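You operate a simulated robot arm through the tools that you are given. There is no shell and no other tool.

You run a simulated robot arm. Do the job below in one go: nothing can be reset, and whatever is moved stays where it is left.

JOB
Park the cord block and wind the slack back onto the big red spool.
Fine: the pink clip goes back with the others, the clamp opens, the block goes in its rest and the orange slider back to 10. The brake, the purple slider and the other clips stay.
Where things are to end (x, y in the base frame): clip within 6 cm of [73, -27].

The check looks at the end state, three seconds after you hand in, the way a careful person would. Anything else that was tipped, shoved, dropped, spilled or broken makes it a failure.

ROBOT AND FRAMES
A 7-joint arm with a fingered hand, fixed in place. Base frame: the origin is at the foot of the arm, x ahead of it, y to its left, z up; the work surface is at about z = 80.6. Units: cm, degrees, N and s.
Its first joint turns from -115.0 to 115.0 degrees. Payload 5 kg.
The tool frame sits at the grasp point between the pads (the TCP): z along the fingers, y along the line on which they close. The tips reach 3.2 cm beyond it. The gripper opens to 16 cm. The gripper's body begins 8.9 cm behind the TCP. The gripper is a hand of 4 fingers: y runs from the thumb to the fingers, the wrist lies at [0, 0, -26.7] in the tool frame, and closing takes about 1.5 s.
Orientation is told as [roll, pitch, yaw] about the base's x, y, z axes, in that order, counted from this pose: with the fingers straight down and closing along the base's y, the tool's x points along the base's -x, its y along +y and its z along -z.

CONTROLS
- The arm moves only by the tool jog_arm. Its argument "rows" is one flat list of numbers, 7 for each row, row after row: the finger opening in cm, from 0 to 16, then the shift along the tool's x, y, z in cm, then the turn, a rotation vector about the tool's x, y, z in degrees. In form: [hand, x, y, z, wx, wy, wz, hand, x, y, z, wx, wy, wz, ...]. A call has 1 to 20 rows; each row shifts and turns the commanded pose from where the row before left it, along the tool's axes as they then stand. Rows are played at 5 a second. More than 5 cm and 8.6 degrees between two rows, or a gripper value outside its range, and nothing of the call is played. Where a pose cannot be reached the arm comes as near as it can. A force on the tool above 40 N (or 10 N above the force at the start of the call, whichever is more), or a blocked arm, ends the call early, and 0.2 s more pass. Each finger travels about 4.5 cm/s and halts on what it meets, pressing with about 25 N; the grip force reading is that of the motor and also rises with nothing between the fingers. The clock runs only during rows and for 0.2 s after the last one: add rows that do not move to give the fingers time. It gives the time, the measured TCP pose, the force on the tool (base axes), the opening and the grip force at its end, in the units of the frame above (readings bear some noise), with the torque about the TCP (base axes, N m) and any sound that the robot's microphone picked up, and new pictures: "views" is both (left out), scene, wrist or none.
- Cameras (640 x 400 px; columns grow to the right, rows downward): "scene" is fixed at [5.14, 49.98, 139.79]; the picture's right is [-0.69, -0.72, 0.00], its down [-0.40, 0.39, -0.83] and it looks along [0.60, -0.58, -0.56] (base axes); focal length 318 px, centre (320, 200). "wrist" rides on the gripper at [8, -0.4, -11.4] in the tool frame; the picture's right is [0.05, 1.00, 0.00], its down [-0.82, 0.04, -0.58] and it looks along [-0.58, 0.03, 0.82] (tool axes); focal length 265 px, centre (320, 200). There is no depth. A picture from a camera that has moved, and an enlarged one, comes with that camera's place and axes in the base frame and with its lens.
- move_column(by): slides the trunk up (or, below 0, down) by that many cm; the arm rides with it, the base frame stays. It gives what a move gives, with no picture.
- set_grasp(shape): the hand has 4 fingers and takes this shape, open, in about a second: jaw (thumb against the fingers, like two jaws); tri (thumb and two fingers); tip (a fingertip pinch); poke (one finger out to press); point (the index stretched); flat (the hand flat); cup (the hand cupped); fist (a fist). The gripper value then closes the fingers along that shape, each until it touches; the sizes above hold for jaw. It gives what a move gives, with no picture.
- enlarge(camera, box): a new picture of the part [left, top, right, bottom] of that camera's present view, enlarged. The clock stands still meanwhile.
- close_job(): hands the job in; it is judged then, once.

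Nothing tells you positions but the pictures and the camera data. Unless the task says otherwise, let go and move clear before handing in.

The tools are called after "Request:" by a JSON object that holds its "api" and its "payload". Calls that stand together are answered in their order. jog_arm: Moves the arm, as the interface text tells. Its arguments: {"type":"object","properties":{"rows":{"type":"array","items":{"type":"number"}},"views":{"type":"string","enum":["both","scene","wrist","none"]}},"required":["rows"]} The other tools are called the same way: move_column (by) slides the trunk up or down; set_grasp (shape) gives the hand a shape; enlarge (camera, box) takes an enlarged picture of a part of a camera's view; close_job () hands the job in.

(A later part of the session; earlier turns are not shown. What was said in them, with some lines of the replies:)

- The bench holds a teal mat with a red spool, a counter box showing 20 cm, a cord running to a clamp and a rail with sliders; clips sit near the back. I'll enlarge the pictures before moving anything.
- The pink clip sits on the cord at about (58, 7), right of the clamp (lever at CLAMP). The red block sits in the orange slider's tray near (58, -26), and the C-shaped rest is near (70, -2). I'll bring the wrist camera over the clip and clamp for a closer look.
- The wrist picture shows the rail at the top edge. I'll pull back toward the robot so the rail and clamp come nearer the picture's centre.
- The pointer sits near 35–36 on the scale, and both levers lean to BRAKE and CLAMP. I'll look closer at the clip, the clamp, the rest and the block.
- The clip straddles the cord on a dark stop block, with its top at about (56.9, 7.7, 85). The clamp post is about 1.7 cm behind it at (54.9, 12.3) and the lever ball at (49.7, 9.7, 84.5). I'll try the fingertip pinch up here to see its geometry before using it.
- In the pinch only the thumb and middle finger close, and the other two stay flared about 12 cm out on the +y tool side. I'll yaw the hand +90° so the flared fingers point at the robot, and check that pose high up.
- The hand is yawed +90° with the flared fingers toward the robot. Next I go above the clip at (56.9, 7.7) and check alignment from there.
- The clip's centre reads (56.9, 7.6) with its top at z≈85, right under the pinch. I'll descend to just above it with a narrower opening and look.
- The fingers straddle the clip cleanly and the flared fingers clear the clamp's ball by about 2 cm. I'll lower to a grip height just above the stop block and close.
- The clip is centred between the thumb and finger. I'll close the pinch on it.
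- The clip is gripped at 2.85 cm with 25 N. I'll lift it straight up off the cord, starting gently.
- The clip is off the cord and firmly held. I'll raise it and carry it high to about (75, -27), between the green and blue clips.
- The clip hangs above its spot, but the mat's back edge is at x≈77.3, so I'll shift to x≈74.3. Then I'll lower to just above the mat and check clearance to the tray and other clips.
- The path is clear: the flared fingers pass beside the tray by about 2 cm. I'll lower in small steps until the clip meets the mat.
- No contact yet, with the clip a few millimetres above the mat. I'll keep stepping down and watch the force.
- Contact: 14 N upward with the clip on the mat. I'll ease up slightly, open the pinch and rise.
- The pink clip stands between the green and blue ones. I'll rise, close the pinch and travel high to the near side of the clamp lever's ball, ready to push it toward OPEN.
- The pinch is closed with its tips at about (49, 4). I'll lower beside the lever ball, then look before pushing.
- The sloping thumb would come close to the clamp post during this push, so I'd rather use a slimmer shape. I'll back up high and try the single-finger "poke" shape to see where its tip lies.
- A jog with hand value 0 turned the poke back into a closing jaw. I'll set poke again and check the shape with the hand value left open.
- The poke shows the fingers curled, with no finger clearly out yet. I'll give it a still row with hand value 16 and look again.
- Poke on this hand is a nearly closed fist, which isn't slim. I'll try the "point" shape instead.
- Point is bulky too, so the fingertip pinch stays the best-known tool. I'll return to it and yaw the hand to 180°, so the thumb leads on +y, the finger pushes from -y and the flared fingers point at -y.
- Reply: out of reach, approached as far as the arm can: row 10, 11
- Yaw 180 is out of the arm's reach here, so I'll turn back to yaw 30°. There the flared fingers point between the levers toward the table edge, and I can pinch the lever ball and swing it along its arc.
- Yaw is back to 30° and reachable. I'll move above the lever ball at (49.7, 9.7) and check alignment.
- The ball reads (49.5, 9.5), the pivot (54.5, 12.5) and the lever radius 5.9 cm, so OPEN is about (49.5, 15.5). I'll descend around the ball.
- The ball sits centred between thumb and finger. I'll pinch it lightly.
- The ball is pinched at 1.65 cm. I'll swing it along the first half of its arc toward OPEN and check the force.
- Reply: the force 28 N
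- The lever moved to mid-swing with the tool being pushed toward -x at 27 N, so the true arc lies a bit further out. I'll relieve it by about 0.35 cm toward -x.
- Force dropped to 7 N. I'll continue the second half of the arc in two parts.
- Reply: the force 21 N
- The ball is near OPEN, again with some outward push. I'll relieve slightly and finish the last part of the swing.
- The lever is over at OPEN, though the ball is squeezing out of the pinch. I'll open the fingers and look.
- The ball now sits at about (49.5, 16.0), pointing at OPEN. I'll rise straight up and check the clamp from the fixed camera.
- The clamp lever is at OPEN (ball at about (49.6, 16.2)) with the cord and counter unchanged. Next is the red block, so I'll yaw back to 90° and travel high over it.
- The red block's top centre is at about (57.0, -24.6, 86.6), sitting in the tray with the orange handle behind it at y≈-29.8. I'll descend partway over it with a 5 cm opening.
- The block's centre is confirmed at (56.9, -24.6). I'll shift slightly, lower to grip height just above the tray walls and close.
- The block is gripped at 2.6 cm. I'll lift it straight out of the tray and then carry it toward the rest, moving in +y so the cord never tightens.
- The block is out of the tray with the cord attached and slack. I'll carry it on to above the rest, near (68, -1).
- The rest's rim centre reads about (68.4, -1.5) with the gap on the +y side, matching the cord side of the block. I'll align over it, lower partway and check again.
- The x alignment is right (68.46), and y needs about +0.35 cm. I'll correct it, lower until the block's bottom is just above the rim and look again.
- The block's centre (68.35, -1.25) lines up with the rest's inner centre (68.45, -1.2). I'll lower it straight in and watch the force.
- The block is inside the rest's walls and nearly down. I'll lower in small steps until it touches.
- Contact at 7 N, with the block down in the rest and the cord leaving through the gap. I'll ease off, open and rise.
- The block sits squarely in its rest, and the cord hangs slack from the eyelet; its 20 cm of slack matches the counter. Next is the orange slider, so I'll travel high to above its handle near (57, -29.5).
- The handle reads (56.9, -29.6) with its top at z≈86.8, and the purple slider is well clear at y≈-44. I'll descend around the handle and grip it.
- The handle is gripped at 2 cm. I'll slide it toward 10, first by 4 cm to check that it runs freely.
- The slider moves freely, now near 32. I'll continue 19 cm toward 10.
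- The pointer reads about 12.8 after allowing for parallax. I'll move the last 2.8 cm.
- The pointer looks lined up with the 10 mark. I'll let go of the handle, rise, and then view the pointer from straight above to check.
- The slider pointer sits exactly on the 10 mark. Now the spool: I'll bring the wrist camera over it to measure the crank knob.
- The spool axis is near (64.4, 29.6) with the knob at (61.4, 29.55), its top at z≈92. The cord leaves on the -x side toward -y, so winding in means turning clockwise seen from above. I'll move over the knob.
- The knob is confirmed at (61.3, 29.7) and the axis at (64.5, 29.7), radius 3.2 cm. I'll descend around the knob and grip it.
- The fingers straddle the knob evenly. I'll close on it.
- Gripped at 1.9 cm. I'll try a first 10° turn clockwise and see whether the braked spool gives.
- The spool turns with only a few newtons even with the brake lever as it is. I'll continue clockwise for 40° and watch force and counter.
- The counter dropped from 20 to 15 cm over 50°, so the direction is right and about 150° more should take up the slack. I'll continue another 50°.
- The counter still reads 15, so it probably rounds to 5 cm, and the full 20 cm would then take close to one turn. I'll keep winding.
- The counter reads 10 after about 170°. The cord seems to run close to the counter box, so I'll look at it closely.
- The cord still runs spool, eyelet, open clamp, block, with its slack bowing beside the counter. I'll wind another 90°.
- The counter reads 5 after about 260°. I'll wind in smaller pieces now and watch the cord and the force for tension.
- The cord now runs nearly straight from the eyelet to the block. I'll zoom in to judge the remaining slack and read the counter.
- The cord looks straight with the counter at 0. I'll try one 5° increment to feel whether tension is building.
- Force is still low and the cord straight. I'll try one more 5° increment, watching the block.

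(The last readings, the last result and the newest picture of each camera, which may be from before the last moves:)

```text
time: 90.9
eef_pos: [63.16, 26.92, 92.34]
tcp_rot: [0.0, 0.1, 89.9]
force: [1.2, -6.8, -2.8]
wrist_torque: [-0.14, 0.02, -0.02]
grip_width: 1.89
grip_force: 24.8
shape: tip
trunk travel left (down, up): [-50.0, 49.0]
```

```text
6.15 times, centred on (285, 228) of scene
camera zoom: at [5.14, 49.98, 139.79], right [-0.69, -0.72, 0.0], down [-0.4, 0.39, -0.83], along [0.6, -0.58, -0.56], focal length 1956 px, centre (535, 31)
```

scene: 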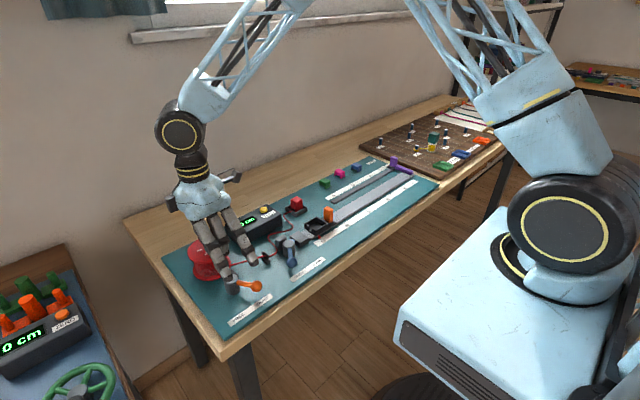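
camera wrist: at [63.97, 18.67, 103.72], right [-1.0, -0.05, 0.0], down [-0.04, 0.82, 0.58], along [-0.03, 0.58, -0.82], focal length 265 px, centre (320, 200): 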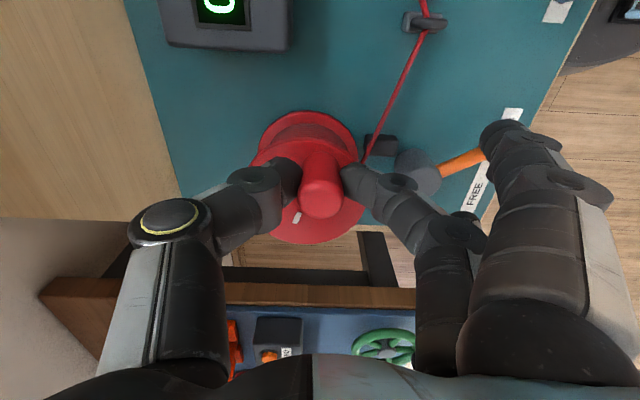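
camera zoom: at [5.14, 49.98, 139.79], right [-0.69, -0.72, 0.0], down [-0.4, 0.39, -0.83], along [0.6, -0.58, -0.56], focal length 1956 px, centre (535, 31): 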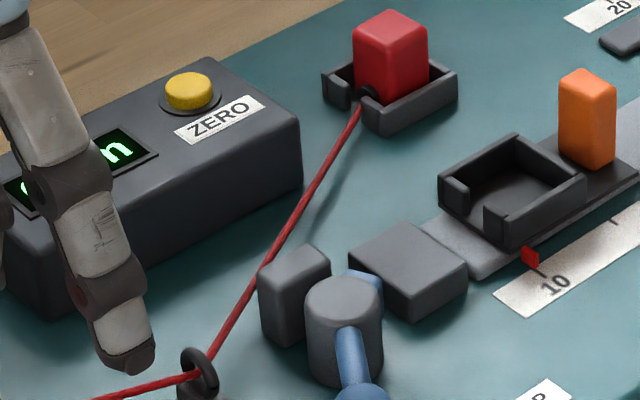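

Tension has arrived (7 N) and the block shifted a hair toward the gap, so the slack is in. I'll release the knob and rise.

Request:
{"api": "jog_arm", "payload": {"rows": [1, 0.06, -0.12, 0, 0, 0, 0, 2.5, 0, 0, 0, 0, 0, 0, 4, 0, 0, 0, 0, 0, 0, 5, 0, 0, 0, 0, 0, 0, 5, 0, 0, 0, 0, 0, 0, 5, 0, 0, -2, 0, 0, 0, 5, 0, 0, -4, 0, 0, 0, 5, 0, 0, -4, 0, 0, 0, 5, 0, 0, 0, 0, 0, 0], "views": "both"}}

Request:
{"api": "enlarge", "payload": {"camera": "scene", "box": [170, 190, 330, 310]}}

```text
time: 92.9
eef_pos: [63.18, 26.64, 102.5]
tcp_rot: [0.0, 0.0, 90.0]
force: [0.7, -0.4, -0.6]
wrist_torque: [0.0, -0.03, 0.0]
grip_width: 4.95
grip_force: 0.0
shape: tip
trunk travel left (down, up): [-50.0, 49.0]
camera wrist: at [63.56, 18.42, 113.89], right [-1.0, -0.05, 0.0], down [-0.04, 0.82, 0.58], along [-0.03, 0.58, -0.82], focal length 265 px, centre (320, 200)
```

scene: 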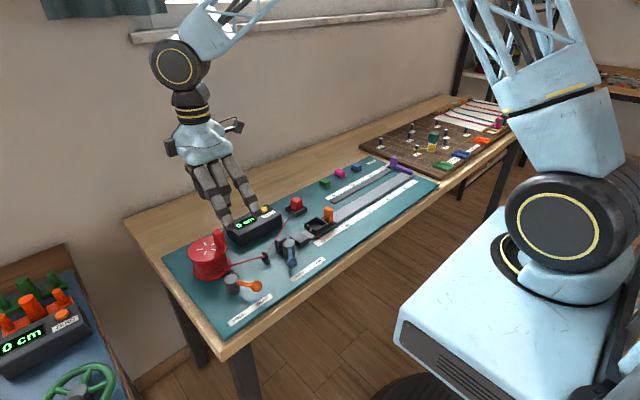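
wrist: 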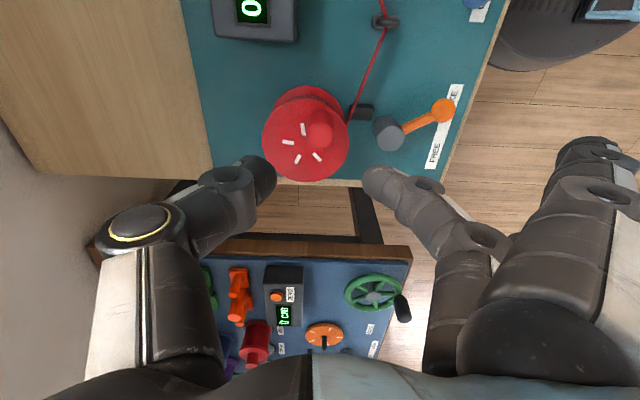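

```text
3.33 times, centred on (250, 250) of scene
camera zoom: at [5.14, 49.98, 139.79], right [-0.69, -0.72, 0.0], down [-0.4, 0.39, -0.83], along [0.6, -0.58, -0.56], focal length 1060 px, centre (553, 33)
```

zoom: 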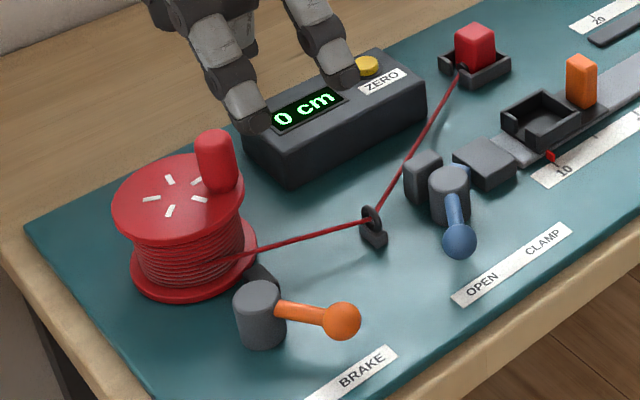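

The counter reads 0 cm, the cord is straight to the parked block, and the brake lever is unchanged. I'll move the hand up and away and then check everything once more.

Request:
{"api": "jog_arm", "payload": {"rows": [6, 0, 0, -4, 0, 0, 0, 8, 0, 0, -4, 0, 0, 0, 8, 4.4, 0.9, -0.5, 0, 0, 0, 8, 4.4, 0.9, -0.5, 0, 0, 0, 8, 4.4, 0.9, -0.5, 0, 0, 0, 8, 4.4, 0.9, -0.5, 0, 0, 0, 8, 4.4, 0.9, -0.5, 0, 0, 0, 8, 4.4, 0.9, -0.5, 0, 0, 0, 8, 4.4, 0.9, -0.5, 0, 0, 0, 8, 4.4, 0.9, -0.5, 0, 0, 0, 8, 4.4, 0.9, -0.5, 0, 0, 0, 8, 4.4, 0.9, -0.5, 0, 0, 0, 8, 0, 0, 0, 0, 0, 0], "views": "both"}}

Request:
{"api": "enlarge", "payload": {"camera": "scene", "box": [250, 160, 410, 280]}}

Request:
{"api": "enlarge", "payload": {"camera": "scene", "box": [180, 190, 320, 310]}}

Request:
{"api": "enlarge", "payload": {"camera": "scene", "box": [270, 185, 330, 230]}}

Request:
{"api": "enlarge", "payload": {"camera": "wrist", "box": [160, 40, 480, 240]}}

```text
time: 95.7
eef_pos: [53.9, -17.16, 115.39]
tcp_rot: [0.0, -0.1, 90.0]
force: [0.0, -0.7, 0.6]
wrist_torque: [0.02, -0.01, 0.0]
grip_width: 7.9
grip_force: 0.0
shape: tip
trunk travel left (down, up): [-50.0, 49.0]
camera wrist: at [54.35, -25.4, 126.71], right [-1.0, -0.05, 0.0], down [-0.04, 0.81, 0.58], along [-0.03, 0.58, -0.82], focal length 265 px, centre (320, 200)
```

scene: 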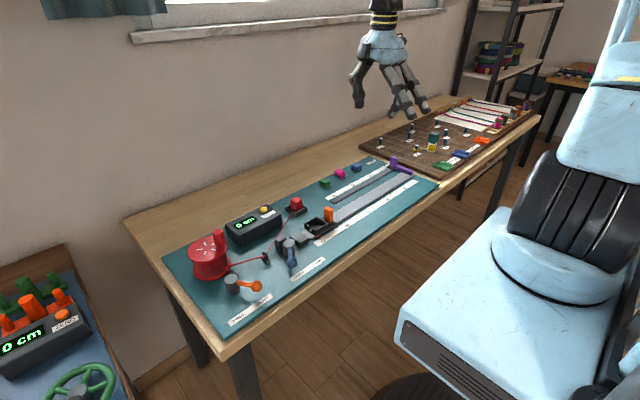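
wrist: 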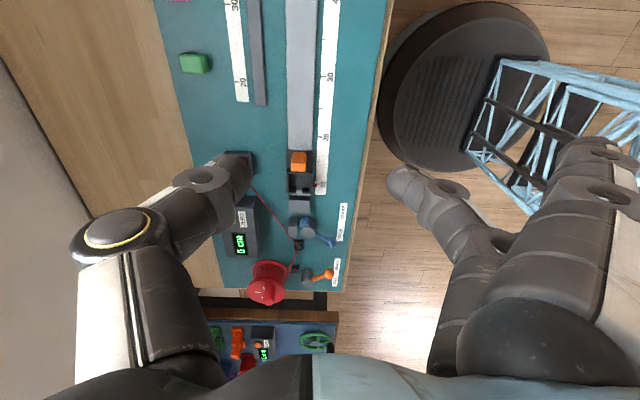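

```text
3.33 times, centred on (330, 220) of scene
camera zoom: at [5.14, 49.98, 139.79], right [-0.69, -0.72, 0.0], down [-0.4, 0.39, -0.83], along [0.6, -0.58, -0.56], focal length 1060 px, centre (287, 133)
```

zoom: 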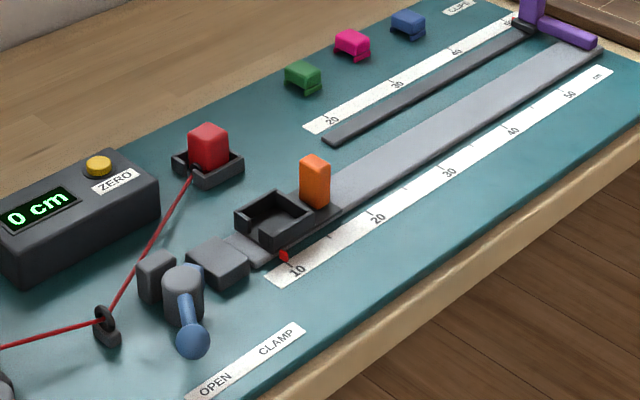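

```text
3.33 times, centred on (250, 250) of scene
camera zoom: at [5.14, 49.98, 139.79], right [-0.69, -0.72, 0.0], down [-0.4, 0.39, -0.83], along [0.6, -0.58, -0.56], focal length 1060 px, centre (553, 33)
```

zoom: 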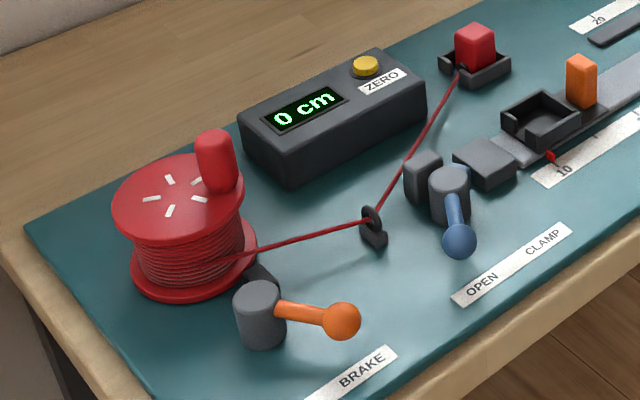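

```text
8.89 times, centred on (300, 208) of scene
camera zoom: at [5.14, 49.98, 139.79], right [-0.69, -0.72, 0.0], down [-0.4, 0.39, -0.83], along [0.6, -0.58, -0.56], focal length 2826 px, centre (498, 133)
```

zoom: 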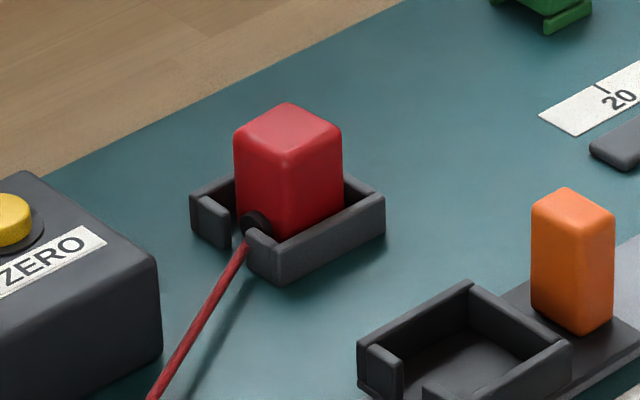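

```text
2.00 times, centred on (320, 140) of wrist
camera zoom: at [54.35, -25.4, 126.71], right [-1.0, -0.05, 0.0], down [-0.04, 0.81, 0.58], along [-0.03, 0.58, -0.82], focal length 531 px, centre (320, 320)
```

zoom: 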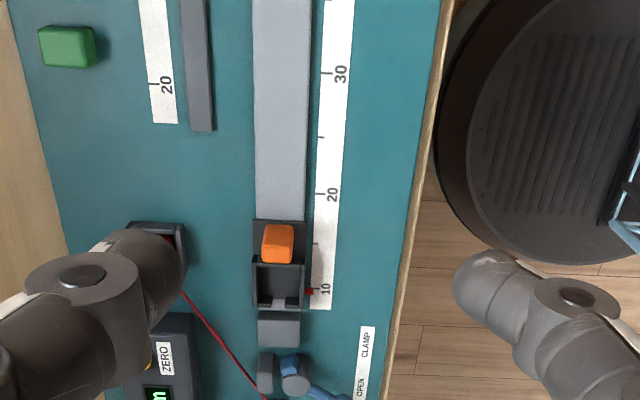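

Everything checks out: the pink clip stands between the green and blue ones, and the clamp is open. The block sits in its rest, the slider is at 10, the counter reads 0 with the cord taut, and the brake and purple slider are as they were. The hand is clear, so I'm handing in.

Request:
{"api": "close_job", "payload": {}}

```text
The job is handed in.
```

I finished every step and handed the job in; I don't have the check's result yet. At hand-in the pictures showed:

- **Pink clip:** it stands between the green and blue clips at about (74.3, -27), roughly 1.3 cm from the target.
- **Clamp:** the blue lever is over at OPEN.
- **Cord block:** it sits upright in its rest, with the cord leaving through the gap.
- **Orange slider:** its pointer is on the 10 mark.
- **Cord:** the slack is back on the big red spool. The cord runs straight from the spool through the eyelet to the block, and the counter reads 0 cm.
- **Left alone:** the brake lever, purple slider, and green and blue clips are where they were. I wound the spool with the brake on, and it turned easily.

At the end of winding the cord came up tight and pulled the block very slightly toward the gap. I eased the spool back a touch before letting go, and the block stayed in its rest. The arm has let go of everything and is clear of the bench.
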